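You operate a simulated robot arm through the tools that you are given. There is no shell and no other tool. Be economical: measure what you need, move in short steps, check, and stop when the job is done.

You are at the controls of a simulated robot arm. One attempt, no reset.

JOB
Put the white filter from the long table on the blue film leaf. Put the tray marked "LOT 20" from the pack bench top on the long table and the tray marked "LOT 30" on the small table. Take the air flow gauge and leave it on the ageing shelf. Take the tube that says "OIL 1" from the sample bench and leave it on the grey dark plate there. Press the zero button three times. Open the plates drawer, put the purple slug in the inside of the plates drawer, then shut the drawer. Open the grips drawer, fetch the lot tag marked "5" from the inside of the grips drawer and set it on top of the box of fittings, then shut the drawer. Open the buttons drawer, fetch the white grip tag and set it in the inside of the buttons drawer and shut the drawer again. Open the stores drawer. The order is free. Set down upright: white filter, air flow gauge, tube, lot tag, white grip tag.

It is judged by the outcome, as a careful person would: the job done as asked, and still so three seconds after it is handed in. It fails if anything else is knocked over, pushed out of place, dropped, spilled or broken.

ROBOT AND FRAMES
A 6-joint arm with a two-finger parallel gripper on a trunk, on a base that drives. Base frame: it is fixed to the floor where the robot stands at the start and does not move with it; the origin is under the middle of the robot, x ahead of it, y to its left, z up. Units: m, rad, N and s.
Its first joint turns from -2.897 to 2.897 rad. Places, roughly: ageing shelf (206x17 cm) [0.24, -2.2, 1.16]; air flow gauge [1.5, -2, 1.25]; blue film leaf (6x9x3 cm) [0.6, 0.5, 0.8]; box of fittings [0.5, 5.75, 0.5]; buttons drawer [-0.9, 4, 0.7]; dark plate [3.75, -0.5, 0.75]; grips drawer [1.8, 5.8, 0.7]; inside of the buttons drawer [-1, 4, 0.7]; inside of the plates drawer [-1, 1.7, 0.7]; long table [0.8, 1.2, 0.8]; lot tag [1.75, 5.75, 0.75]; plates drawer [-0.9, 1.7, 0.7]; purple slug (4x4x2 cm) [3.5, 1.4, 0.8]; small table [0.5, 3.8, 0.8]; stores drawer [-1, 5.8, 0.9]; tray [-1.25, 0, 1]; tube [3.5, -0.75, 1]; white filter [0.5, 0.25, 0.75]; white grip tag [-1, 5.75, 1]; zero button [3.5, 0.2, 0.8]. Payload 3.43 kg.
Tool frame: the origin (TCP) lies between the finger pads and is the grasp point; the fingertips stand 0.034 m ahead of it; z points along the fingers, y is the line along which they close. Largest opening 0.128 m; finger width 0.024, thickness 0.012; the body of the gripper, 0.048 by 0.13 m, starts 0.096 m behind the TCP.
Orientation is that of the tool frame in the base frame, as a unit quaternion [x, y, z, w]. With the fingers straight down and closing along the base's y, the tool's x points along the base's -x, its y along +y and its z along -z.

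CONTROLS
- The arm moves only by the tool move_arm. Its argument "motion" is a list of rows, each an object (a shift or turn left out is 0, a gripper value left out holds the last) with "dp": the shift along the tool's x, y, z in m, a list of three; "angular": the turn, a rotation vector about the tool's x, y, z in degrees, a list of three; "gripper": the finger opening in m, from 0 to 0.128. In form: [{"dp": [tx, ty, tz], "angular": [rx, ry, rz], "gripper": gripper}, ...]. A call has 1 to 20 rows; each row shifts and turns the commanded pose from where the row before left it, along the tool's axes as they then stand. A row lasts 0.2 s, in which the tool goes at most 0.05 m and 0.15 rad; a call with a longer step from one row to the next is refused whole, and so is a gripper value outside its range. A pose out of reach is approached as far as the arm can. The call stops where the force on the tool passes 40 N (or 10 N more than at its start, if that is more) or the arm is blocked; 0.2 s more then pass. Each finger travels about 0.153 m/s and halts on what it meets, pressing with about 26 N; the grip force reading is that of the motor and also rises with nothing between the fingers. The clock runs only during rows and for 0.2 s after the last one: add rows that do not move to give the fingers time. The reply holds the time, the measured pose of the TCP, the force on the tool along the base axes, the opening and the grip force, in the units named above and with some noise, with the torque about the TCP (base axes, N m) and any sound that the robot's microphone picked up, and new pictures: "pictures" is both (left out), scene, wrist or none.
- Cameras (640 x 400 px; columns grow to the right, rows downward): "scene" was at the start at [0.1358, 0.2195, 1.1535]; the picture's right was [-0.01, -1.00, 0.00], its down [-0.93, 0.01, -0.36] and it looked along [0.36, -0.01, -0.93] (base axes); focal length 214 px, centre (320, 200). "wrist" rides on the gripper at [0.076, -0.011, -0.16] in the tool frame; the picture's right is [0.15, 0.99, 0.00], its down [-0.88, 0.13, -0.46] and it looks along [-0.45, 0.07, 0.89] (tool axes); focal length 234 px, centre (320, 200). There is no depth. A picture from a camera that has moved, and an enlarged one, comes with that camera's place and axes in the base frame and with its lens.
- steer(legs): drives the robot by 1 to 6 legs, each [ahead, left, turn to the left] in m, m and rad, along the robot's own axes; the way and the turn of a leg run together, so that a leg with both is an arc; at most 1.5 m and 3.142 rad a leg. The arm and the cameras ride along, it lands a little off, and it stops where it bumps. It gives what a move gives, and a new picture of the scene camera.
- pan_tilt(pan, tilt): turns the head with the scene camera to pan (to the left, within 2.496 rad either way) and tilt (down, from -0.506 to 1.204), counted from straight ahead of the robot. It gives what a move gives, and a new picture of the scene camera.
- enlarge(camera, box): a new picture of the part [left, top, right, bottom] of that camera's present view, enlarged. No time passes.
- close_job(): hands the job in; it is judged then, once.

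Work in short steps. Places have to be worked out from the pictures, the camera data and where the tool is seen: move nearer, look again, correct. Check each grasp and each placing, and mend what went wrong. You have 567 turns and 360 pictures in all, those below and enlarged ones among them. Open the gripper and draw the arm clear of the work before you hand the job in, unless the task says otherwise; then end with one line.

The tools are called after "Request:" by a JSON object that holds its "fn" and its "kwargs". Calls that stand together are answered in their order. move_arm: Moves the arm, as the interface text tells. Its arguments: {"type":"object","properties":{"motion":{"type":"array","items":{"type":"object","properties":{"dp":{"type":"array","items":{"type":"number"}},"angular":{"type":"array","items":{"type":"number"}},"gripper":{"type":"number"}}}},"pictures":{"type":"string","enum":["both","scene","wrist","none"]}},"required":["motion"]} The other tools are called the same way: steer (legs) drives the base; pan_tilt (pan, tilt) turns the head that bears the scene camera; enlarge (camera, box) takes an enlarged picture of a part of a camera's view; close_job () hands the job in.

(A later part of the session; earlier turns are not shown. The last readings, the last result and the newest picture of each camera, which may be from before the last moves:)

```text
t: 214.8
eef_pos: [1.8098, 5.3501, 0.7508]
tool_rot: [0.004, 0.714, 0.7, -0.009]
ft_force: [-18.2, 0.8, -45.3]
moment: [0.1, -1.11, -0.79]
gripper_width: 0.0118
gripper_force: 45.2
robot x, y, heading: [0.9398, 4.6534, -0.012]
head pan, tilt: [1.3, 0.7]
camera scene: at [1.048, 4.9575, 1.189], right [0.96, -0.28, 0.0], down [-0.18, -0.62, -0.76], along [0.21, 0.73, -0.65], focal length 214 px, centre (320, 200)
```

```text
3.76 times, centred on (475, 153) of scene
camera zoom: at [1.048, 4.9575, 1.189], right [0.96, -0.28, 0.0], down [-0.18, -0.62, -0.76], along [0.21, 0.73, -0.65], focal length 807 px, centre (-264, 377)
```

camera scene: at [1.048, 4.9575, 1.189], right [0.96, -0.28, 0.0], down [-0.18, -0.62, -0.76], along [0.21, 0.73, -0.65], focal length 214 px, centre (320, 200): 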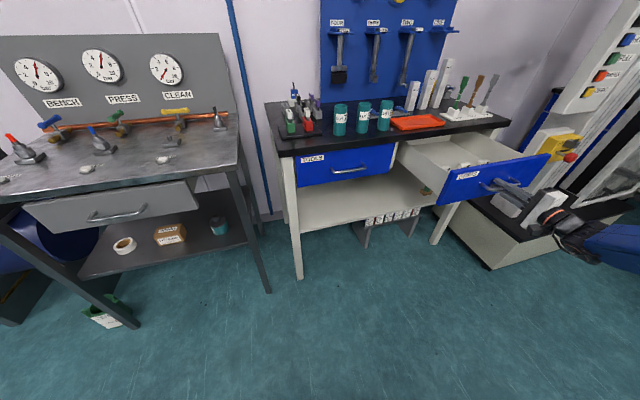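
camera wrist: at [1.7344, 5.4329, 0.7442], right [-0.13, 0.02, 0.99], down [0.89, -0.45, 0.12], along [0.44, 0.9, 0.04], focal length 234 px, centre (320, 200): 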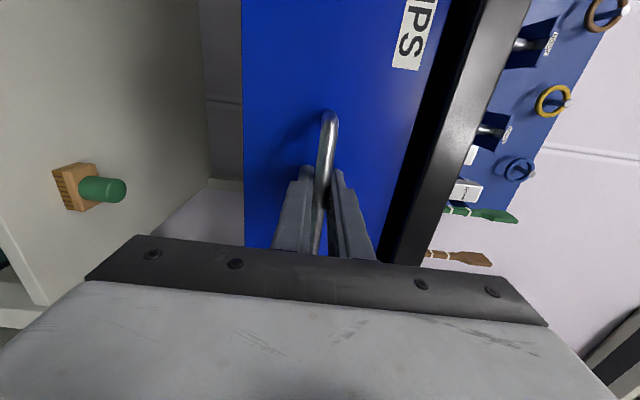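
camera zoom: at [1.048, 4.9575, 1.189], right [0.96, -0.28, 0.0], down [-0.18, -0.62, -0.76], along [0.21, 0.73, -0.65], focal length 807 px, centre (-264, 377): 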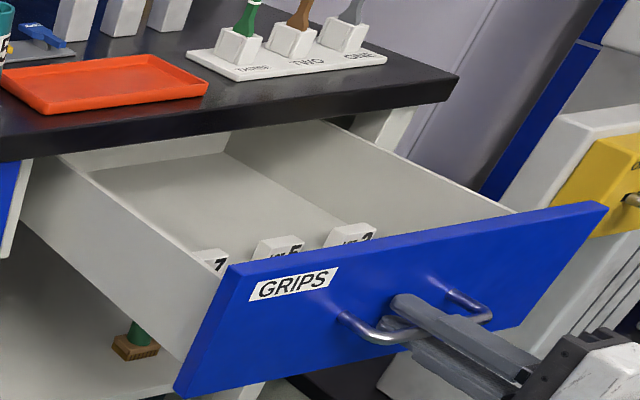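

The tags 7, 5, 3 stand near the front of the drawer. I release the handle, back off and rise while pitching the tool down.

Request:
{"fn": "move_arm", "kwargs": {"motion": [{"gripper": 0.08}, {}, {"dp": [0, 0, -0.03]}, {"dp": [0, 0, -0.03]}, {"dp": [0, 0.03, -0.01]}, {"dp": [0, 0.045, 0]}, {"dp": [0, 0.045, 0]}, {"dp": [0, 0.045, 0]}, {"dp": [0, 0.045, 0]}, {"dp": [0, 0.045, 0]}, {}], "pictures": "scene"}}

```text
t: 217.2
eef_pos: [1.8146, 5.2857, 1.0093]
tool_rot: [0.002, 0.713, 0.701, -0.009]
ft_force: [-0.7, 0.9, 0.4]
moment: [-0.02, 0.01, -0.03]
gripper_width: 0.0803
gripper_force: 0.0
robot x, y, heading: [0.9408, 4.6547, -0.015]
head pan, tilt: [1.3, 0.7]
camera scene: at [1.0468, 4.9562, 1.1895], right [0.96, -0.28, 0.0], down [-0.18, -0.62, -0.76], along [0.21, 0.74, -0.64], focal length 214 px, centre (320, 200)
```

scene: 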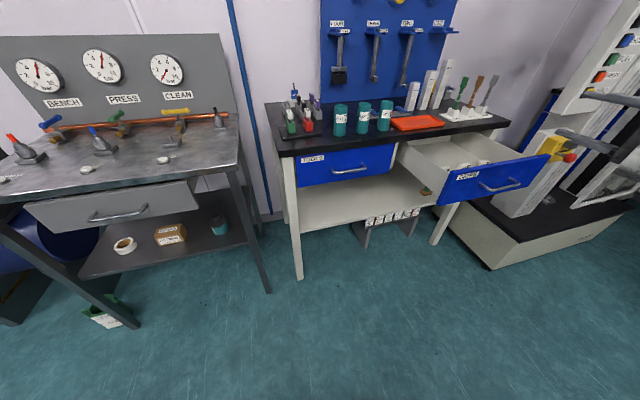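

I pitch the tool down here, drifting slightly back, before driving east.

Request:
{"fn": "move_arm", "kwargs": {"motion": [{"dp": [0, -0.006, -0.008], "angular": [8, 0, 0]}, {"dp": [0, -0.007, -0.007], "angular": [8, 0, 0]}, {"dp": [0, -0.008, -0.006], "angular": [8, 0, 0]}, {"dp": [0, -0.009, -0.005], "angular": [8, 0, 0]}, {"dp": [0, -0.009, -0.004], "angular": [8, 0, 0]}, {"dp": [0, -0.01, -0.002], "angular": [8, 0, 0]}, {"dp": [0, -0.01, 0], "angular": [8, 0, 0]}, {"dp": [0, -0.01, 0.001], "angular": [8, 0, 0]}, {"dp": [0, -0.01, 0.002], "angular": [8, 0, 0]}, {"dp": [0, -0.01, 0.004], "angular": [8, 0, 0]}, {"dp": [0, -0.008, 0.005], "angular": [8, 0, 0]}, {"angular": [2, 0, 0]}, {}], "pictures": "none"}}

Request:
{"fn": "steer", "kwargs": {"legs": [[0.45, 0, 0.01]]}}

```text
t: 220.0
eef_pos: [1.8114, 5.1961, 0.9419]
tool_rot: [-0.005, 1.0, -0.009, -0.007]
ft_force: [1.1, -0.6, 0.2]
moment: [-0.03, -0.01, 0.0]
gripper_width: 0.0801
gripper_force: 0.0
robot x, y, heading: [0.9434, 4.6562, -0.008]
head pan, tilt: [1.3, 0.7]
```

```text
t: 222.8
eef_pos: [2.2723, 5.1978, 0.9414]
tool_rot: [-0.007, 1.0, -0.009, -0.008]
ft_force: [-1.0, 0.1, 0.1]
moment: [0.0, 0.03, 0.0]
gripper_width: 0.0804
gripper_force: 0.0
robot x, y, heading: [1.4046, 4.6525, -0.005]
head pan, tilt: [1.3, 0.7]
camera scene: at [1.5084, 4.9539, 1.1895], right [0.96, -0.27, 0.0], down [-0.17, -0.62, -0.76], along [0.21, 0.74, -0.64], focal length 214 px, centre (320, 200)
```

scene: 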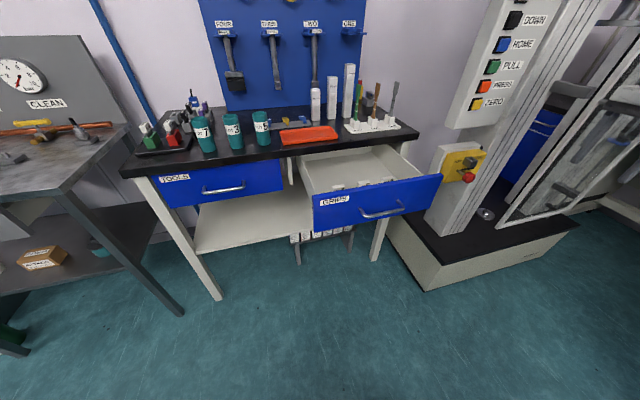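

Request:
{"fn": "enlarge", "kwargs": {"camera": "scene", "box": [290, 130, 450, 230]}}

```text
4.00 times, centred on (370, 180) of scene
camera zoom: at [1.5084, 4.9539, 1.1895], right [0.96, -0.27, 0.0], down [-0.17, -0.62, -0.76], along [0.21, 0.74, -0.64], focal length 858 px, centre (120, 280)
```

zoom: 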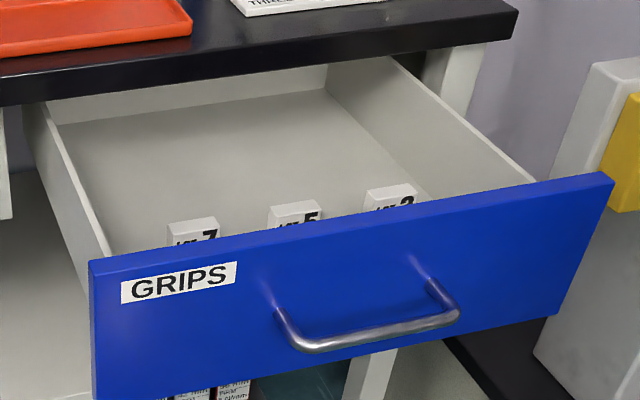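

I move above the drawer to see the tags from the wrist camera.

Request:
{"fn": "move_arm", "kwargs": {"motion": [{"dp": [0.043, 0.01, 0]}, {"dp": [0.043, 0.01, 0]}, {"dp": [0.043, 0.01, 0]}, {"dp": [0.043, 0.01, 0]}, {"dp": [0.043, 0.01, 0]}, {"dp": [0.043, 0.01, 0]}, {"dp": [0.043, 0.01, 0]}, {"dp": [0.043, 0.01, 0]}, {"dp": [0.043, 0.01, 0]}, {"dp": [0.043, 0.02, 0]}, {"dp": [0.043, 0.03, 0]}, {"dp": [0, 0.03, 0]}, {"dp": [0, 0.03, 0]}], "pictures": "wrist"}}

```text
refused: row 11 steps farther than a row can; nothing moved
```

Request:
{"fn": "move_arm", "kwargs": {"motion": [{"dp": [0.043, 0.01, 0]}, {"dp": [0.043, 0.01, 0]}, {"dp": [0.043, 0.01, 0]}, {"dp": [0.043, 0.01, 0]}, {"dp": [0.043, 0.01, 0]}, {"dp": [0.043, 0.01, 0]}, {"dp": [0.043, 0.01, 0]}, {"dp": [0.043, 0.01, 0]}, {"dp": [0.043, 0.01, 0]}, {"dp": [0.043, 0.02, 0]}, {"dp": [0.038, 0.03, 0]}, {"dp": [0, 0.03, 0]}, {"dp": [0, 0.03, 0]}], "pictures": "wrist"}}

```text
t: 225.6
eef_pos: [1.7988, 5.3931, 0.946]
tool_rot: [-0.008, 1.0, -0.008, -0.007]
ft_force: [0.2, -0.1, 0.4]
moment: [0.06, 0.03, 0.06]
gripper_width: 0.0802
gripper_force: 0.0
robot x, y, heading: [1.4023, 4.6547, 0.002]
head pan, tilt: [1.3, 0.7]
camera wrist: at [1.7259, 5.3821, 1.1089], right [-0.16, 0.99, -0.01], down [0.89, 0.15, 0.44], along [0.44, 0.06, -0.9], focal length 234 px, centre (320, 200)
```

wrist: 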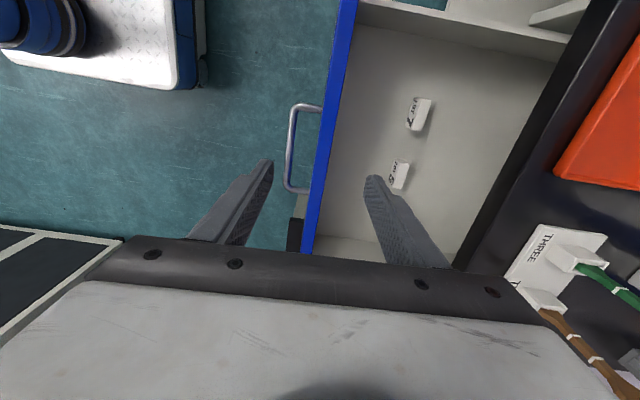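

Request:
{"fn": "enlarge", "kwargs": {"camera": "wrist", "box": [340, 80, 500, 180]}}

```text
4.00 times, centred on (420, 130) of wrist
camera zoom: at [1.7259, 5.3821, 1.1089], right [-0.16, 0.99, -0.01], down [0.89, 0.15, 0.44], along [0.44, 0.06, -0.9], focal length 937 px, centre (-80, 480)
```

zoom: 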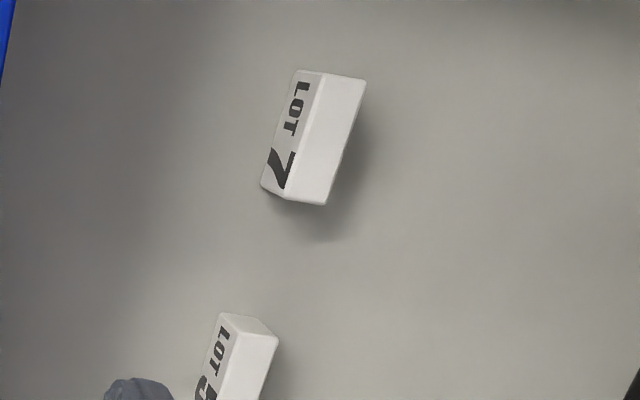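

Tag 5's top is at about (1.84, 5.535, 0.733). I rotate the tool so the fingers close along x with the camera on the robot's side.

Request:
{"fn": "move_arm", "kwargs": {"motion": [{"dp": [-0.02, -0.01, 0], "angular": [0, 0, -8]}, {"angular": [0, 0, -8]}, {"angular": [0, 0, -8]}, {"angular": [0, 0, -8]}, {"angular": [0, 0, -8]}, {"angular": [0, 0, -8]}, {"angular": [0, 0, -8]}, {"angular": [0, 0, -8]}, {"angular": [0, 0, -8]}, {"angular": [0, 0, -8]}, {"angular": [0, 0, -8]}, {"angular": [0, 0, -2]}], "pictures": "wrist"}}

```text
t: 228.2
eef_pos: [1.8193, 5.3821, 0.9446]
tool_rot: [0.713, -0.701, 0.0, 0.011]
ft_force: [-0.3, 0.4, 0.6]
moment: [0.0, -0.01, -0.02]
gripper_width: 0.0801
gripper_force: 0.1
robot x, y, heading: [1.4029, 4.6544, -0.003]
head pan, tilt: [1.3, 0.7]
camera wrist: at [1.8366, 5.308, 1.1072], right [-0.99, -0.16, 0.02], down [-0.14, 0.89, 0.44], along [-0.09, 0.43, -0.9], focal length 234 px, centre (320, 200)
```

wrist: 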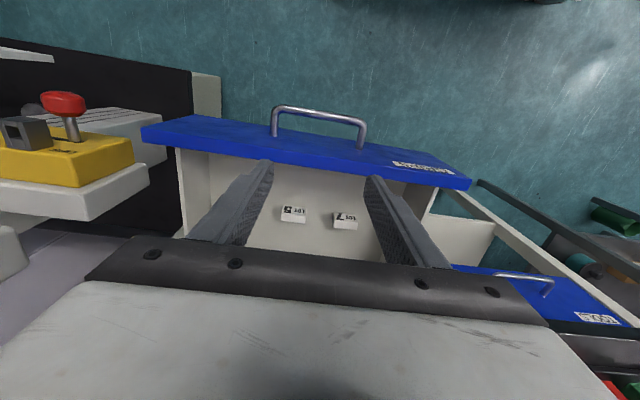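

Request:
{"fn": "enlarge", "kwargs": {"camera": "wrist", "box": [240, 170, 400, 270]}}

```text
4.00 times, centred on (320, 220) of wrist
camera zoom: at [1.8366, 5.308, 1.1072], right [-0.99, -0.16, 0.02], down [-0.14, 0.89, 0.44], along [-0.09, 0.43, -0.9], focal length 937 px, centre (320, 120)
```

zoom: 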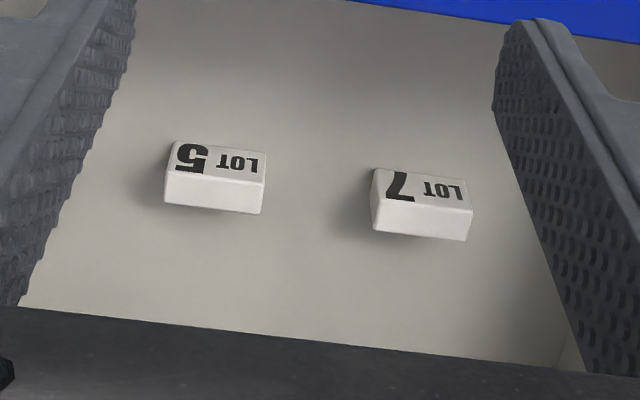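

Tag 5 is 0.046 m wide; I approach with a 0.07 m opening, fingers on its ends.

Request:
{"fn": "move_arm", "kwargs": {"motion": [{"dp": [-0.037, -0.006, 0], "angular": [0.9, -0.9, 0], "gripper": 0.07}, {"dp": [-0.037, -0.006, 0]}, {"dp": [-0.037, -0.006, 0]}, {"dp": [-0.037, -0.005, 0]}, {"dp": [0, 0, 0.04]}, {"dp": [0, 0, 0.04]}, {"dp": [0, 0, 0.03]}], "pictures": "wrist"}}

```text
t: 229.8
eef_pos: [1.8301, 5.4587, 0.8113]
tool_rot: [0.712, -0.702, -0.001, 0.0]
ft_force: [0.2, 1.0, 0.2]
moment: [0.02, 0.05, 0.03]
gripper_width: 0.07
gripper_force: 0.0
out of reach, approached as far as the arm can: row 2, 3, 4
robot x, y, heading: [1.4049, 4.6474, -0.004]
head pan, tilt: [1.3, 0.7]
camera wrist: at [1.8438, 5.3816, 0.9734], right [-0.99, -0.16, 0.0], down [-0.14, 0.88, 0.46], along [-0.07, 0.45, -0.89], focal length 234 px, centre (320, 200)
```

wrist: 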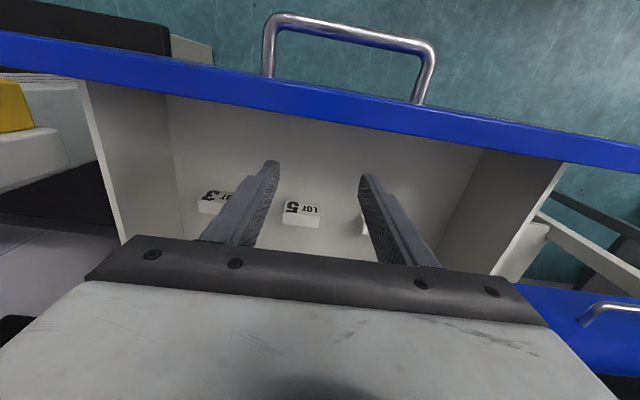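

Request:
{"fn": "move_arm", "kwargs": {"motion": [{"dp": [-0.035, -0.007, 0.01]}, {"dp": [-0.034, -0.006, 0.015]}, {}], "pictures": "wrist"}}

```text
t: 230.6
eef_pos: [1.8422, 5.5295, 0.7869]
tool_rot: [0.712, -0.702, 0.001, 0.0]
ft_force: [-0.1, -0.1, -0.2]
moment: [-0.02, 0.01, 0.03]
gripper_width: 0.0699
gripper_force: 0.0
robot x, y, heading: [1.4051, 4.6509, -0.001]
head pan, tilt: [1.3, 0.7]
camera wrist: at [1.8549, 5.4525, 0.9481], right [-0.99, -0.16, 0.0], down [-0.14, 0.88, 0.45], along [-0.07, 0.45, -0.89], focal length 234 px, centre (320, 200)
```

wrist: 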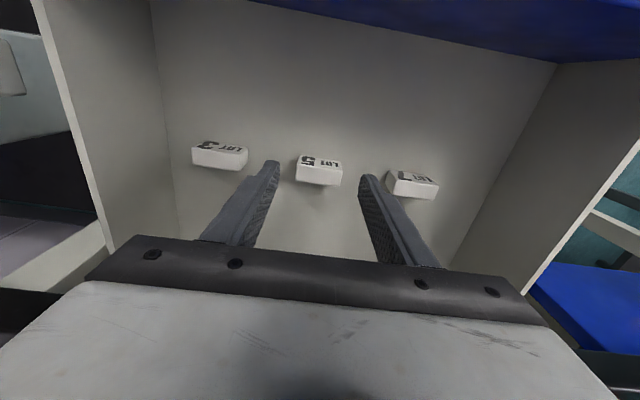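

Centred over tag 5. Descend and grip.

Request:
{"fn": "move_arm", "kwargs": {"motion": [{"dp": [-0.003, 0, 0.03]}, {"dp": [0, 0, 0.025]}, {"dp": [0, 0, 0.008]}, {"gripper": 0.0}, {}, {}], "pictures": "wrist"}}

```text
t: 231.6
eef_pos: [1.8399, 5.5325, 0.7323]
tool_rot: [0.712, -0.702, -0.002, -0.002]
ft_force: [-3.3, 2.1, 11.9]
moment: [-0.11, 0.38, -0.1]
gripper_width: 0.0444
gripper_force: 25.7
robot x, y, heading: [1.4038, 4.6514, -0.004]
head pan, tilt: [1.3, 0.7]
stopped in row 4: the force on the tool passed its limit (the readings are from after the stop); the commanded pose is now the measured one
camera wrist: at [1.8536, 5.455, 0.8926], right [-0.99, -0.16, 0.0], down [-0.14, 0.87, 0.46], along [-0.07, 0.46, -0.89], focal length 234 px, centre (320, 200)
```

wrist: 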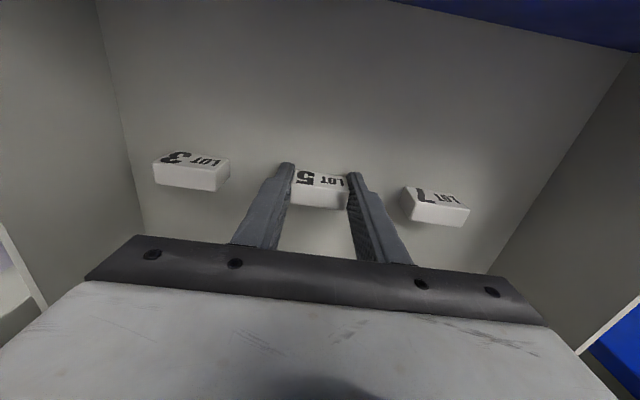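

Fingertips reached the drawer floor and tag 5 is gripped (0.044 m). I lift and draw it toward the robot.

Request:
{"fn": "move_arm", "kwargs": {"motion": [{"dp": [0, 0, -0.02]}, {"dp": [0, 0, -0.04]}, {"dp": [0.02, 0, -0.04]}, {"dp": [0.03, 0, -0.035]}, {"dp": [0.035, 0, -0.03]}, {"dp": [0.04, 0, -0.02]}, {"dp": [0.045, 0, -0.01]}, {"dp": [0.045, 0, 0]}], "pictures": "both"}}

```text
t: 233.3
eef_pos: [1.8431, 5.3184, 0.9218]
tool_rot: [0.712, -0.702, -0.001, -0.001]
ft_force: [-0.5, -0.1, -1.0]
moment: [-0.07, -0.01, 0.02]
gripper_width: 0.0447
gripper_force: 26.2
robot x, y, heading: [1.4055, 4.6563, -0.0]
head pan, tilt: [1.3, 0.7]
camera scene: at [1.5081, 4.9545, 1.1894], right [0.96, -0.27, 0.0], down [-0.17, -0.62, -0.76], along [0.21, 0.74, -0.64], focal length 214 px, centre (320, 200)
camera wrist: at [1.8559, 5.2411, 1.0819], right [-0.99, -0.16, 0.0], down [-0.14, 0.88, 0.46], along [-0.07, 0.45, -0.89], focal length 234 px, centre (320, 200)
```

scene: 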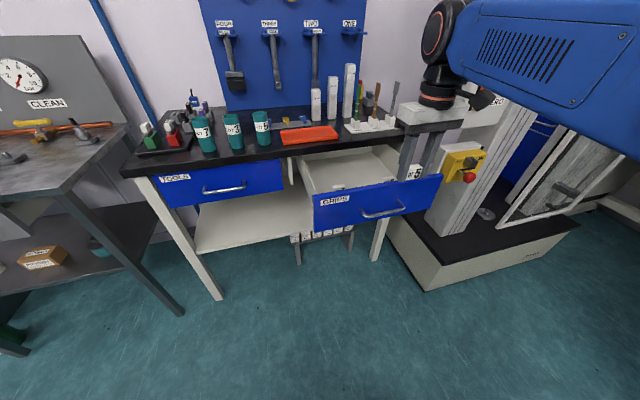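
wrist: 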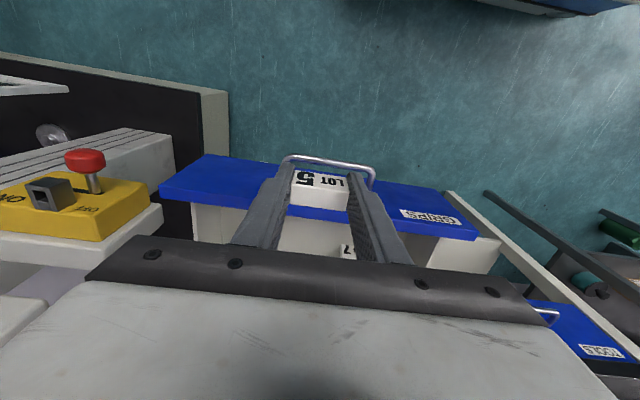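

Tag 5 is held. The box of fittings is on the low shelf at about (0.60, 5.74, top z≈0.50) under a drawer, so I'll need a frontal grip; first I drive west to set the tag down near the gauge bench's front-right corner and regrip.

Request:
{"fn": "steer", "kwargs": {"legs": [[-0.9, 0, 0]]}}

Request:
{"fn": "enlarge", "kwargs": {"camera": "wrist", "box": [0, 0, 640, 400]}}

```text
t: 238.0
eef_pos: [0.9778, 5.3211, 0.9226]
tool_rot: [-0.707, 0.707, 0.002, 0.002]
ft_force: [0.5, 0.4, -0.3]
moment: [-0.01, 0.02, -0.02]
gripper_width: 0.0445
gripper_force: 25.6
robot x, y, heading: [0.5263, 4.6632, -0.022]
head pan, tilt: [1.3, 0.7]
camera scene: at [0.6373, 4.9619, 1.1895], right [0.96, -0.29, 0.0], down [-0.18, -0.62, -0.76], along [0.22, 0.73, -0.64], focal length 214 px, centre (320, 200)
```

scene: 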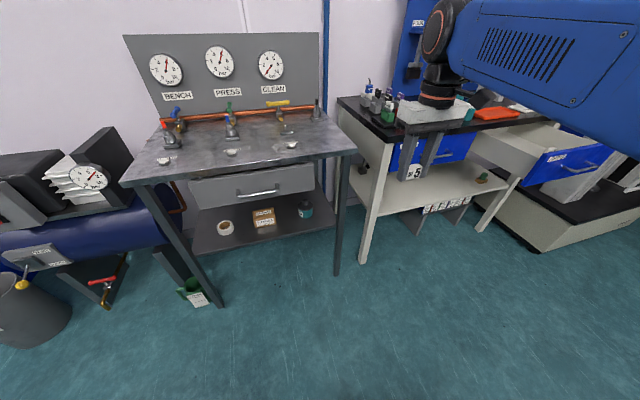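

```text
1.00 times, centred on (320, 200) of wrist
camera zoom: at [0.9895, 5.243, 1.0835], right [-0.99, -0.15, 0.0], down [-0.13, 0.88, 0.46], along [-0.07, 0.46, -0.89], focal length 234 px, centre (320, 200)
```

zoom: 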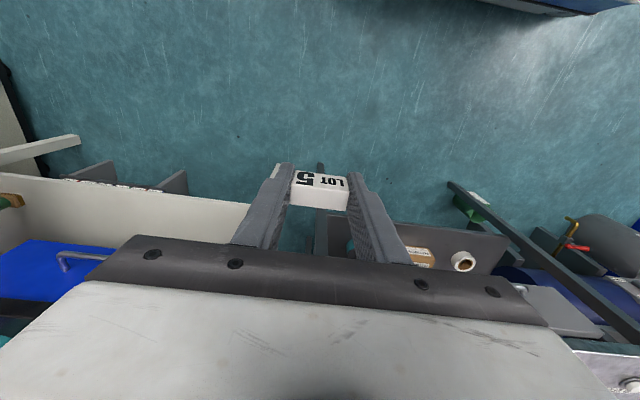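

I strafe 0.2 m closer so the tag can be set down on the gauge bench's free front-right corner.

Request:
{"fn": "move_arm", "kwargs": {"motion": [{"dp": [0, 0, -0.03]}, {}], "pictures": "none"}}

Request:
{"fn": "steer", "kwargs": {"legs": [[-0.1, 0.2, 0.022]]}}

Request:
{"fn": "enlarge", "kwargs": {"camera": "wrist", "box": [0, 0, 640, 400]}}

```text
t: 238.6
eef_pos: [0.9783, 5.3207, 0.9543]
tool_rot: [0.707, -0.707, -0.002, -0.002]
ft_force: [0.4, 0.5, -0.6]
moment: [0.02, 0.01, 0.0]
gripper_width: 0.0448
gripper_force: 25.5
robot x, y, heading: [0.5296, 4.6661, -0.023]
head pan, tilt: [1.3, 0.7]
```

```text
t: 240.3
eef_pos: [0.8685, 5.5273, 0.9547]
tool_rot: [0.714, -0.701, -0.002, -0.002]
ft_force: [0.0, -0.1, -0.6]
moment: [0.02, -0.01, -0.01]
gripper_width: 0.0448
gripper_force: 26.0
robot x, y, heading: [0.434, 4.8577, -0.003]
head pan, tilt: [1.3, 0.7]
camera scene: at [0.5329, 5.1636, 1.1895], right [0.96, -0.27, 0.0], down [-0.17, -0.62, -0.76], along [0.21, 0.74, -0.64], focal length 214 px, centre (320, 200)
```

scene: 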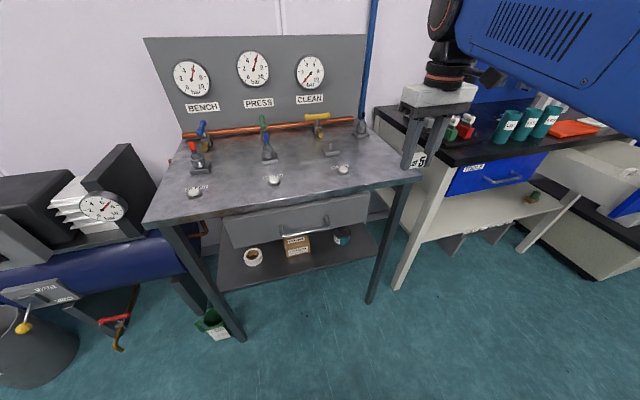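

```text
1.00 times, centred on (320, 200) of wrist
camera zoom: at [0.881, 5.4494, 1.1146], right [-0.99, -0.16, 0.0], down [-0.14, 0.88, 0.46], along [-0.07, 0.45, -0.89], focal length 234 px, centre (320, 200)
```

zoom: 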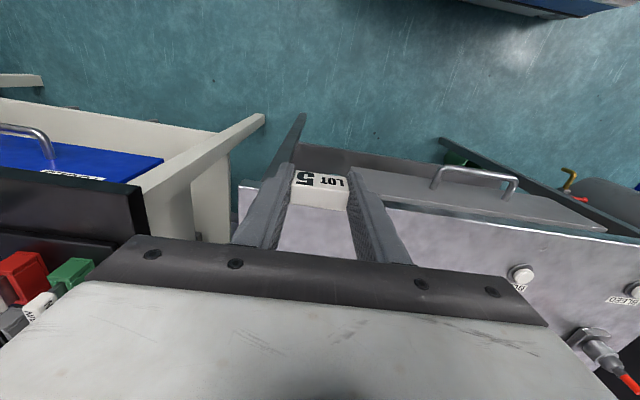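

I move over the corner spot (0.86, 5.60) and lower slowly.

Request:
{"fn": "move_arm", "kwargs": {"motion": [{"dp": [-0.036, 0.005, 0]}, {"dp": [-0.037, 0.005, 0]}, {"dp": [0, 0, 0.02]}, {"dp": [0, 0, 0.015]}, {"dp": [0, 0, 0.006]}, {}], "pictures": "wrist"}}

Request:
{"fn": "move_arm", "kwargs": {"motion": [{"dp": [0, 0, 0.004]}, {}], "pictures": "none"}}

Request:
{"fn": "move_arm", "kwargs": {"motion": [{"dp": [0, 0, 0.004]}, {}], "pictures": "none"}}

Request:
{"fn": "move_arm", "kwargs": {"motion": [{"dp": [0, 0, 0.004]}, {}], "pictures": "none"}}

```text
t: 241.7
eef_pos: [0.8564, 5.6019, 0.9138]
tool_rot: [0.713, -0.701, -0.001, -0.003]
ft_force: [-0.3, 0.2, 1.0]
moment: [0.02, -0.02, 0.01]
gripper_width: 0.0447
gripper_force: 25.8
robot x, y, heading: [0.4326, 4.8627, 0.001]
head pan, tilt: [1.3, 0.7]
camera wrist: at [0.8696, 5.5229, 1.0748], right [-0.99, -0.16, 0.0], down [-0.15, 0.88, 0.46], along [-0.07, 0.45, -0.89], focal length 234 px, centre (320, 200)
```

wrist: 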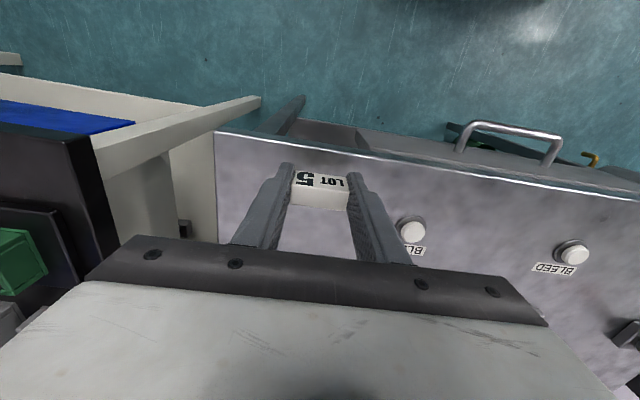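

```text
t: 242.3
eef_pos: [0.8568, 5.6012, 0.9095]
tool_rot: [0.714, -0.701, -0.002, -0.002]
ft_force: [0.2, 0.2, -0.1]
moment: [-0.03, -0.03, 0.04]
gripper_width: 0.0449
gripper_force: 25.8
robot x, y, heading: [0.4256, 4.8616, -0.002]
head pan, tilt: [1.3, 0.7]
```

```text
t: 242.9
eef_pos: [0.8573, 5.5994, 0.9043]
tool_rot: [0.713, -0.701, -0.002, -0.002]
ft_force: [-0.2, -0.4, 0.0]
moment: [0.03, -0.01, 0.04]
gripper_width: 0.0445
gripper_force: 26.3
robot x, y, heading: [0.4303, 4.8602, -0.003]
head pan, tilt: [1.3, 0.7]
```

```text
t: 243.5
eef_pos: [0.8571, 5.6004, 0.9018]
tool_rot: [0.713, -0.701, -0.001, -0.002]
ft_force: [0.4, 1.0, -0.4]
moment: [-0.02, -0.03, -0.02]
gripper_width: 0.0446
gripper_force: 25.7
robot x, y, heading: [0.4283, 4.8642, -0.003]
head pan, tilt: [1.3, 0.7]
```

Request:
{"fn": "move_arm", "kwargs": {"motion": [{"dp": [0, 0, 0.004]}, {}], "pictures": "none"}}

Request:
{"fn": "move_arm", "kwargs": {"motion": [{"dp": [0, 0, 0.004]}, {}], "pictures": "none"}}

Request:
{"fn": "move_arm", "kwargs": {"motion": [{"dp": [0, 0, 0.004]}, {}], "pictures": "none"}}

Request:
{"fn": "move_arm", "kwargs": {"motion": [{"dp": [0, 0, 0.004]}, {}], "pictures": "wrist"}}

```text
t: 244.1
eef_pos: [0.8556, 5.6003, 0.8986]
tool_rot: [0.713, -0.701, -0.001, -0.002]
ft_force: [0.2, -0.4, -0.1]
moment: [-0.01, 0.0, 0.03]
gripper_width: 0.0448
gripper_force: 25.8
robot x, y, heading: [0.4302, 4.8628, 0.002]
head pan, tilt: [1.3, 0.7]
```

```text
t: 244.7
eef_pos: [0.8567, 5.6008, 0.8941]
tool_rot: [0.713, -0.701, -0.002, -0.002]
ft_force: [-0.1, -0.1, -0.3]
moment: [0.0, 0.0, -0.01]
gripper_width: 0.0445
gripper_force: 26.2
robot x, y, heading: [0.4302, 4.8619, 0.002]
head pan, tilt: [1.3, 0.7]
```

```text
t: 245.3
eef_pos: [0.8571, 5.6007, 0.8926]
tool_rot: [0.713, -0.701, -0.002, -0.002]
ft_force: [0.6, -0.4, -0.1]
moment: [0.02, 0.01, -0.03]
gripper_width: 0.0447
gripper_force: 26.4
robot x, y, heading: [0.4271, 4.8601, -0.004]
head pan, tilt: [1.3, 0.7]
```

```text
t: 245.9
eef_pos: [0.8583, 5.6, 0.8872]
tool_rot: [0.713, -0.701, -0.002, -0.001]
ft_force: [0.6, -0.5, 0.8]
moment: [-0.01, 0.01, -0.03]
gripper_width: 0.0449
gripper_force: 26.2
robot x, y, heading: [0.4264, 4.8611, -0.002]
head pan, tilt: [1.3, 0.7]
camera wrist: at [0.8711, 5.5223, 1.0475], right [-0.99, -0.16, 0.0], down [-0.14, 0.88, 0.46], along [-0.07, 0.45, -0.89], focal length 234 px, centre (320, 200)
```

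wrist: 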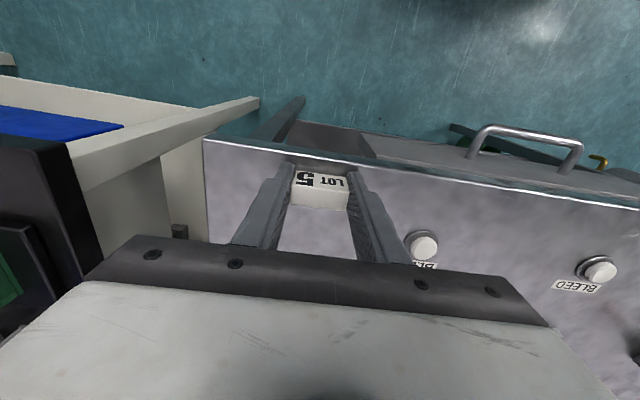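

Request:
{"fn": "move_arm", "kwargs": {"motion": [{"dp": [0, 0, 0.004]}, {"dp": [0, 0, 0.004]}, {}], "pictures": "none"}}

Request:
{"fn": "move_arm", "kwargs": {"motion": [{"dp": [0, 0, 0.003]}, {"dp": [0, 0, 0.003]}, {}], "pictures": "none"}}

Request:
{"fn": "move_arm", "kwargs": {"motion": [{"dp": [0, 0, 0.003]}, {"dp": [0, 0, 0.003]}, {}], "pictures": "none"}}

```text
t: 246.6
eef_pos: [0.8581, 5.6001, 0.8843]
tool_rot: [0.713, -0.701, -0.004, -0.006]
ft_force: [-1.9, -2.1, 4.0]
moment: [-0.12, 0.18, 0.02]
gripper_width: 0.0449
gripper_force: 25.8
robot x, y, heading: [0.4289, 4.8601, 0.003]
head pan, tilt: [1.3, 0.7]
stopped in row 3: the force on the tool passed its limit (the readings are from after the stop); the commanded pose is now the measured one
```

```text
t: 247.1
eef_pos: [0.8579, 5.6004, 0.8846]
tool_rot: [0.713, -0.702, -0.007, -0.01]
ft_force: [-1.8, -2.1, 6.4]
moment: [-0.15, 0.2, 0.01]
gripper_width: 0.0446
gripper_force: 25.9
robot x, y, heading: [0.4288, 4.8582, -0.004]
head pan, tilt: [1.3, 0.7]
stopped in row 2: the force on the tool passed its limit (the readings are from after the stop); the commanded pose is now the measured one
```

```text
t: 247.6
eef_pos: [0.8584, 5.5997, 0.8846]
tool_rot: [0.713, -0.701, -0.008, -0.012]
ft_force: [-2.1, -3.0, 7.6]
moment: [-0.15, 0.3, 0.03]
gripper_width: 0.0446
gripper_force: 26.0
robot x, y, heading: [0.4292, 4.8634, -0.003]
head pan, tilt: [1.3, 0.7]
stopped in row 2: the force on the tool passed its limit (the readings are from after the stop); the commanded pose is now the measured one
```

Tag is on the bench top (z≈0.85). Release and rise to regrip from the front.

Request:
{"fn": "move_arm", "kwargs": {"motion": [{"dp": [0, 0, -0.002]}, {"gripper": 0.07}, {}, {"dp": [0, 0, -0.03]}, {"dp": [0, 0, -0.04]}, {"dp": [0.04, 0, 0]}, {"dp": [0.045, 0, 0]}, {"dp": [0.045, 0, 0]}], "pictures": "both"}}

```text
t: 249.4
eef_pos: [0.8579, 5.4687, 0.9516]
tool_rot: [0.712, -0.702, -0.008, -0.011]
ft_force: [0.6, 0.9, -0.7]
moment: [-0.07, 0.01, 0.02]
gripper_width: 0.0699
gripper_force: 0.1
robot x, y, heading: [0.4323, 4.8616, -0.004]
head pan, tilt: [1.3, 0.7]
camera scene: at [0.5329, 5.1645, 1.1894], right [0.96, -0.27, 0.0], down [-0.17, -0.62, -0.76], along [0.21, 0.74, -0.64], focal length 214 px, centre (320, 200)
camera wrist: at [0.8704, 5.3879, 1.1102], right [-0.99, -0.16, -0.01], down [-0.15, 0.87, 0.48], along [-0.07, 0.47, -0.88], focal length 234 px, centre (320, 200)
```

scene: 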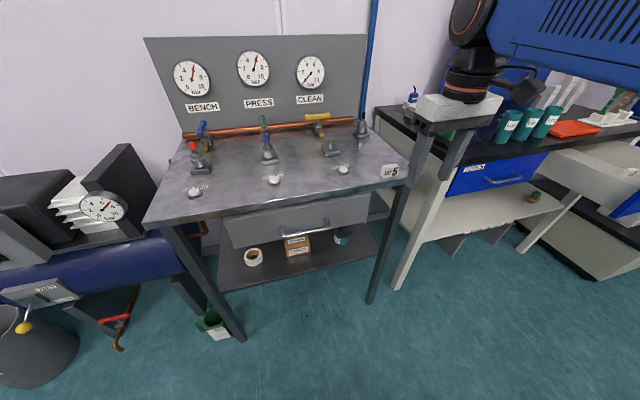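
wrist: 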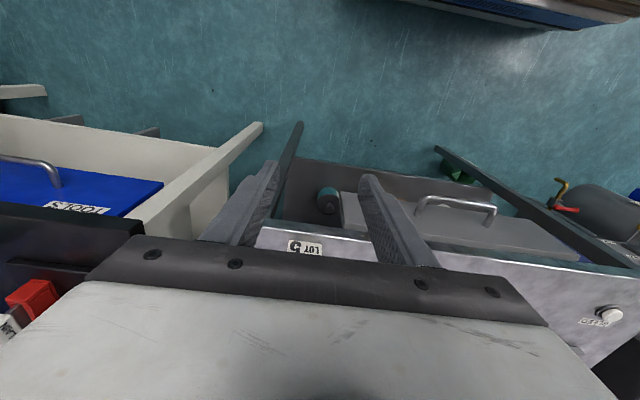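

Tag stands upright on the corner. I pitch the tool up to about 15° below level for a frontal grip.

Request:
{"fn": "move_arm", "kwargs": {"motion": [{"angular": [0, -7.4, 0]}, {"angular": [0, -7.4, 0]}, {"angular": [0, -7.4, 0]}, {"angular": [0, -7.4, 0]}, {"angular": [0, -7.4, 0]}, {"angular": [0, -7.4, 0]}, {"angular": [0, -7.4, 0]}, {"angular": [0, -7.4, 0]}, {"angular": [0, -7.4, 0]}, {"angular": [0, -7.4, 0]}, {}], "pictures": "both"}}

```text
t: 251.8
eef_pos: [0.8593, 5.4684, 0.9516]
tool_rot: [0.564, -0.553, -0.436, -0.432]
ft_force: [-0.8, -0.6, -0.4]
moment: [0.0, 0.02, 0.03]
gripper_width: 0.0701
gripper_force: 0.0
robot x, y, heading: [0.4309, 4.8594, -0.004]
head pan, tilt: [1.3, 0.7]
camera scene: at [0.5331, 5.1638, 1.1895], right [0.96, -0.27, 0.0], down [-0.17, -0.62, -0.76], along [0.21, 0.74, -0.64], focal length 214 px, centre (320, 200)
camera wrist: at [0.875, 5.2934, 0.919], right [-0.99, -0.05, -0.15], down [-0.13, -0.23, 0.97], along [-0.08, 0.97, 0.22], focal length 234 px, centre (320, 200)
```

scene: 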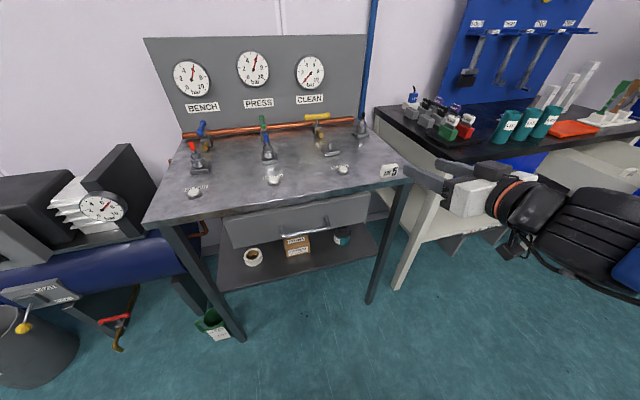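
wrist: 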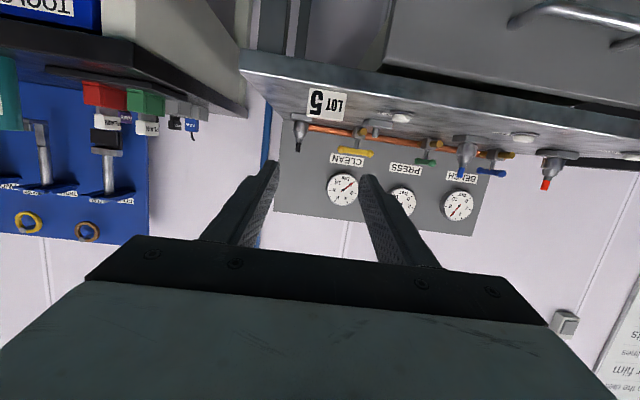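

Tag 5 visible straight ahead. I lower and advance so the fingers straddle it, TCP about z 0.879.

Request:
{"fn": "move_arm", "kwargs": {"motion": [{"dp": [0.037, 0, 0]}, {"dp": [0, 0, 0.04]}, {"dp": [0, 0, 0.04]}, {"dp": [0, 0, 0.03]}, {}], "pictures": "wrist"}}

```text
t: 253.0
eef_pos: [0.859, 5.5674, 0.8904]
tool_rot: [0.564, -0.553, -0.435, -0.432]
ft_force: [0.1, 0.3, 0.8]
moment: [0.0, 0.03, 0.01]
gripper_width: 0.0699
gripper_force: 0.1
robot x, y, heading: [0.4292, 4.8628, -0.0]
head pan, tilt: [1.3, 0.7]
camera wrist: at [0.8736, 5.393, 0.8577], right [-0.99, -0.05, -0.15], down [-0.13, -0.23, 0.97], along [-0.08, 0.97, 0.22], focal length 234 px, centre (320, 200)
```

wrist: 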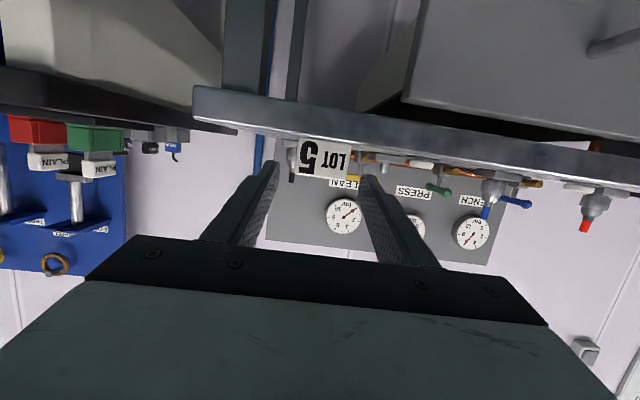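

Request:
{"fn": "move_arm", "kwargs": {"motion": [{"dp": [0, 0, 0.02]}, {"dp": [0.0, 0, 0.016]}, {"gripper": 0.0}, {}, {}], "pictures": "both"}}

```text
t: 254.2
eef_pos: [0.8572, 5.6017, 0.8806]
tool_rot: [0.564, -0.553, -0.436, -0.432]
ft_force: [-0.7, -0.2, -0.8]
moment: [-0.02, -0.01, -0.01]
gripper_width: 0.0448
gripper_force: 25.9
robot x, y, heading: [0.4341, 4.861, -0.003]
head pan, tilt: [1.3, 0.7]
camera scene: at [0.533, 5.1639, 1.1895], right [0.96, -0.27, 0.0], down [-0.17, -0.62, -0.76], along [0.21, 0.74, -0.64], focal length 214 px, centre (320, 200)
camera wrist: at [0.8731, 5.4268, 0.8484], right [-0.99, -0.05, -0.15], down [-0.13, -0.23, 0.97], along [-0.08, 0.97, 0.22], focal length 234 px, centre (320, 200)
```

scene: 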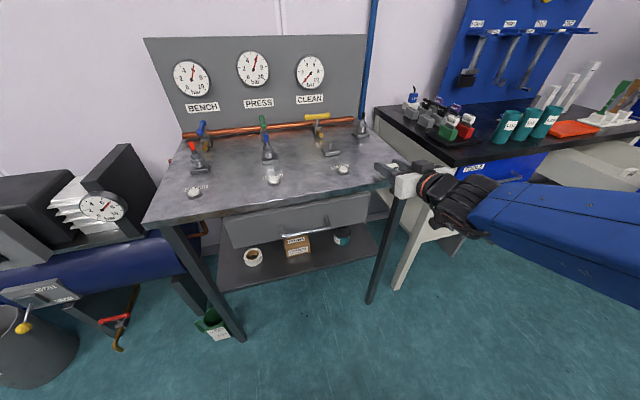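
wrist: 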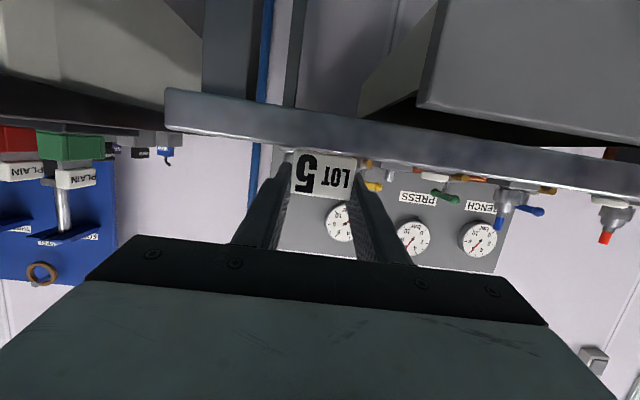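

Gripped from the front. I lift, back out, and shift the base 0.15 m away from the bench.

Request:
{"fn": "move_arm", "kwargs": {"motion": [{"dp": [-0.015, 0, -0.004]}, {"dp": [-0.02, 0, -0.005]}, {"dp": [0.006, 0, -0.03]}, {"dp": [0.01, 0, -0.04]}, {"dp": [0.01, 0, -0.04]}], "pictures": "none"}}

Request:
{"fn": "steer", "kwargs": {"legs": [[0, -0.15, 0]]}}

Request:
{"fn": "pan_tilt", "kwargs": {"pan": 1.45, "tilt": 0.75}}

Request:
{"fn": "enlarge", "kwargs": {"camera": "scene", "box": [200, 130, 440, 280]}}

```text
t: 255.4
eef_pos: [0.86, 5.4875, 0.9178]
tool_rot: [0.564, -0.553, -0.435, -0.432]
ft_force: [0.2, 0.3, -1.0]
moment: [0.07, 0.02, 0.06]
gripper_width: 0.0447
gripper_force: 25.6
robot x, y, heading: [0.4293, 4.8616, 0.001]
head pan, tilt: [1.3, 0.7]
```

```text
t: 256.8
eef_pos: [0.8589, 5.3409, 0.9186]
tool_rot: [0.564, -0.554, -0.434, -0.432]
ft_force: [0.7, 0.1, -0.3]
moment: [0.0, -0.03, 0.02]
gripper_width: 0.0448
gripper_force: 26.4
robot x, y, heading: [0.4296, 4.7143, -0.002]
head pan, tilt: [1.3, 0.7]
camera scene: at [0.5327, 5.0168, 1.1895], right [0.96, -0.27, 0.0], down [-0.17, -0.62, -0.76], along [0.21, 0.74, -0.64], focal length 214 px, centre (320, 200)
```

scene: 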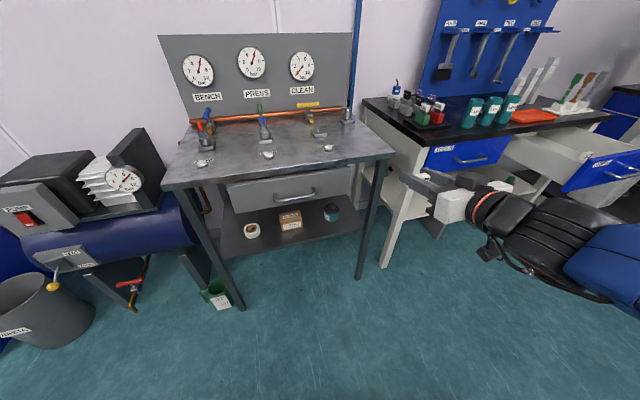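

```text
t: 257.5
eef_pos: [0.8589, 5.3411, 0.9187]
tool_rot: [0.564, -0.553, -0.435, -0.432]
ft_force: [0.5, -0.6, -0.3]
moment: [-0.02, 0.0, 0.0]
gripper_width: 0.0448
gripper_force: 27.0
robot x, y, heading: [0.4312, 4.7167, -0.005]
head pan, tilt: [1.45, 0.75]
camera scene: at [0.52, 5.0172, 1.1853], right [0.99, -0.12, 0.0], down [-0.08, -0.68, -0.73], along [0.09, 0.73, -0.68], focal length 214 px, centre (320, 200)
```

scene: 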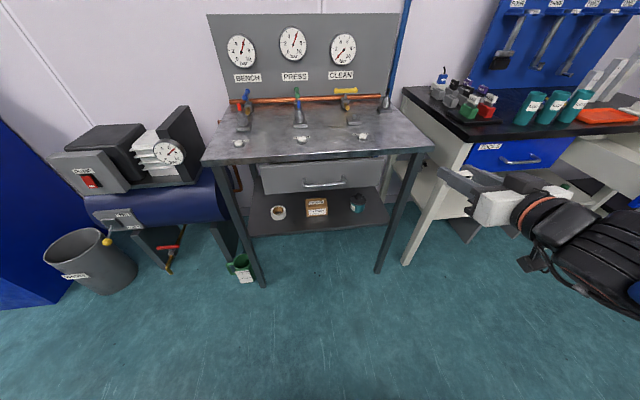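

```text
2.67 times, centred on (320, 205) of scene
camera zoom: at [0.52, 5.0172, 1.1853], right [0.99, -0.12, 0.0], down [-0.08, -0.68, -0.73], along [0.09, 0.73, -0.68], focal length 572 px, centre (320, 187)
```

zoom: 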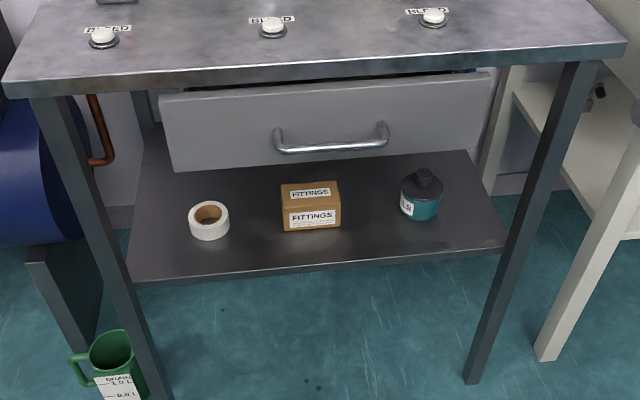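

The box top is about (0.594, 5.74, z 0.49); the drawer above clears at z≈0.72. To reach in low and level the axis must stand farther off to the west, so I back up in two stages, keeping the tag in front of this bench.

Request:
{"fn": "steer", "kwargs": {"legs": [[-0.35, 0, 0]]}}

Request:
{"fn": "move_arm", "kwargs": {"motion": [{"dp": [0, -0.04, 0]}, {"dp": [0, -0.045, 0]}, {"dp": [0, -0.045, 0]}, {"dp": [0, -0.045, 0]}, {"dp": [0, -0.045, 0]}, {"dp": [0, -0.045, 0]}, {"dp": [0, -0.045, 0]}, {}], "pictures": "none"}}

Request:
{"fn": "steer", "kwargs": {"legs": [[-0.33, 0, 0]]}}

```text
t: 259.7
eef_pos: [0.5129, 5.3428, 0.9201]
tool_rot: [0.564, -0.552, -0.436, -0.432]
ft_force: [-1.2, 0.7, -0.2]
moment: [-0.02, 0.01, -0.03]
gripper_width: 0.0448
gripper_force: 26.5
robot x, y, heading: [0.0856, 4.7148, 0.003]
head pan, tilt: [1.45, 0.75]
camera scene: at [0.1737, 5.0179, 1.1853], right [0.99, -0.12, 0.0], down [-0.08, -0.68, -0.73], along [0.09, 0.73, -0.68], focal length 214 px, centre (320, 200)
```

scene: 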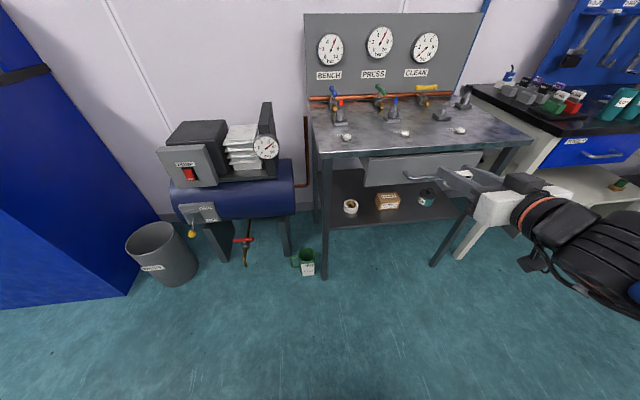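

```text
t: 261.5
eef_pos: [0.8243, 5.349, 0.9228]
tool_rot: [0.564, -0.552, -0.436, -0.432]
ft_force: [0.1, 0.4, -1.0]
moment: [-0.02, 0.02, 0.04]
gripper_width: 0.0448
gripper_force: 26.1
robot x, y, heading: [0.0866, 4.717, -0.002]
head pan, tilt: [1.45, 0.75]
```

```text
t: 263.7
eef_pos: [0.4846, 5.3506, 0.9234]
tool_rot: [0.564, -0.552, -0.436, -0.432]
ft_force: [0.7, -0.1, -0.8]
moment: [0.03, 0.0, -0.01]
gripper_width: 0.0448
gripper_force: 26.6
robot x, y, heading: [-0.2529, 4.715, 0.001]
head pan, tilt: [1.45, 0.75]
camera scene: at [-0.1625, 5.0181, 1.1853], right [0.99, -0.12, 0.0], down [-0.08, -0.68, -0.73], along [0.09, 0.73, -0.68], focal length 214 px, centre (320, 200)
```

scene: 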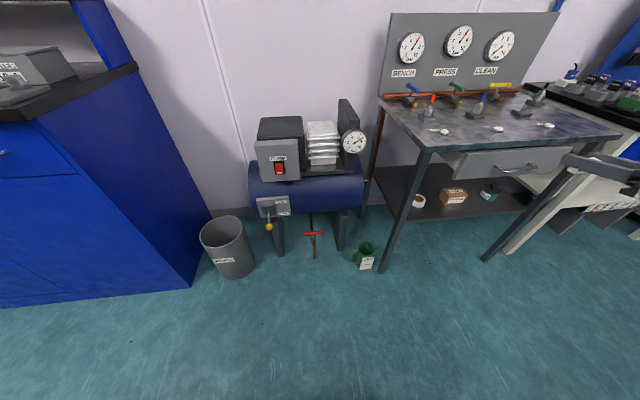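

I pan the head for a view of the shelf and lower the tag in front of the box.

Request:
{"fn": "pan_tilt", "kwargs": {"pan": 0.9, "tilt": 0.7}}

Request:
{"fn": "move_arm", "kwargs": {"motion": [{"dp": [0.0351, -0.0122, 0.0204]}, {"dp": [0.0351, -0.0122, 0.0204]}, {"dp": [0.0351, -0.0122, 0.0204]}, {"dp": [0.0351, -0.0122, 0.0204]}, {"dp": [0.0351, -0.0122, 0.0204]}, {"dp": [0.0351, -0.0122, 0.0204]}, {"dp": [0.0351, -0.0122, 0.0204]}, {"dp": [0.0351, -0.0122, 0.0204]}, {"dp": [0.0351, -0.0122, 0.0204]}, {}], "pictures": "both"}}

```text
t: 264.7
eef_pos: [0.4852, 5.3515, 0.9225]
tool_rot: [0.565, -0.552, -0.436, -0.431]
ft_force: [-0.3, 0.7, 0.2]
moment: [0.0, -0.02, 0.0]
gripper_width: 0.0447
gripper_force: 25.3
robot x, y, heading: [-0.2534, 4.7149, -0.0]
head pan, tilt: [0.901, 0.7]
camera scene: at [-0.1197, 5.0026, 1.1895], right [0.79, -0.62, 0.0], down [-0.4, -0.51, -0.76], along [0.47, 0.6, -0.64], focal length 214 px, centre (320, 200)
```

scene: 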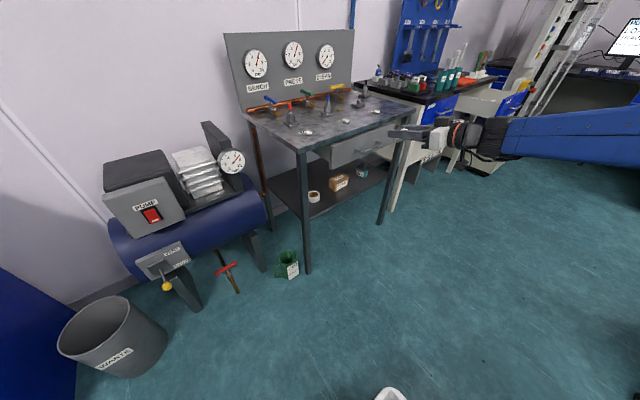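

```text
t: 266.9
eef_pos: [0.5965, 5.454, 0.5704]
tool_rot: [0.565, -0.553, -0.435, -0.432]
ft_force: [0.3, 0.8, -1.2]
moment: [0.01, -0.01, -0.01]
gripper_width: 0.0448
gripper_force: 25.8
robot x, y, heading: [-0.2521, 4.7166, -0.0]
head pan, tilt: [0.901, 0.7]
camera scene: at [-0.1197, 5.0026, 1.1895], right [0.78, -0.62, 0.0], down [-0.4, -0.51, -0.76], along [0.47, 0.6, -0.64], focal length 214 px, centre (320, 200)
camera wrist: at [0.6111, 5.2796, 0.5378], right [-0.99, -0.06, -0.15], down [-0.13, -0.23, 0.96], along [-0.09, 0.97, 0.22], focal length 234 px, centre (320, 200)
```

scene: 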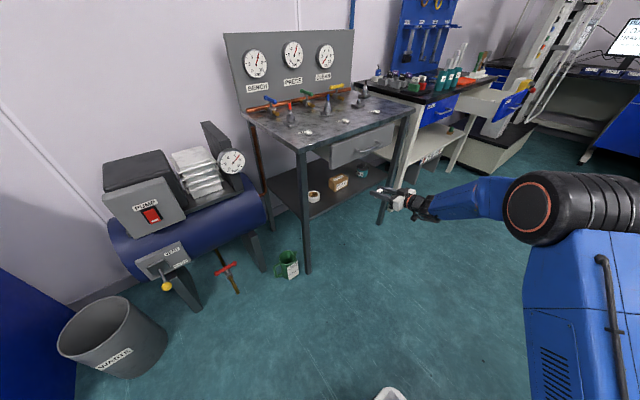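
wrist: 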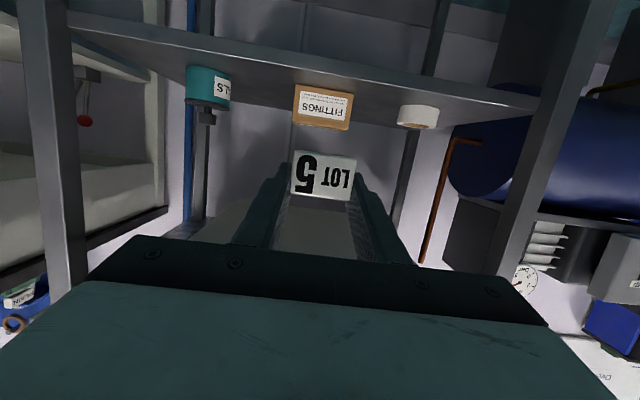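

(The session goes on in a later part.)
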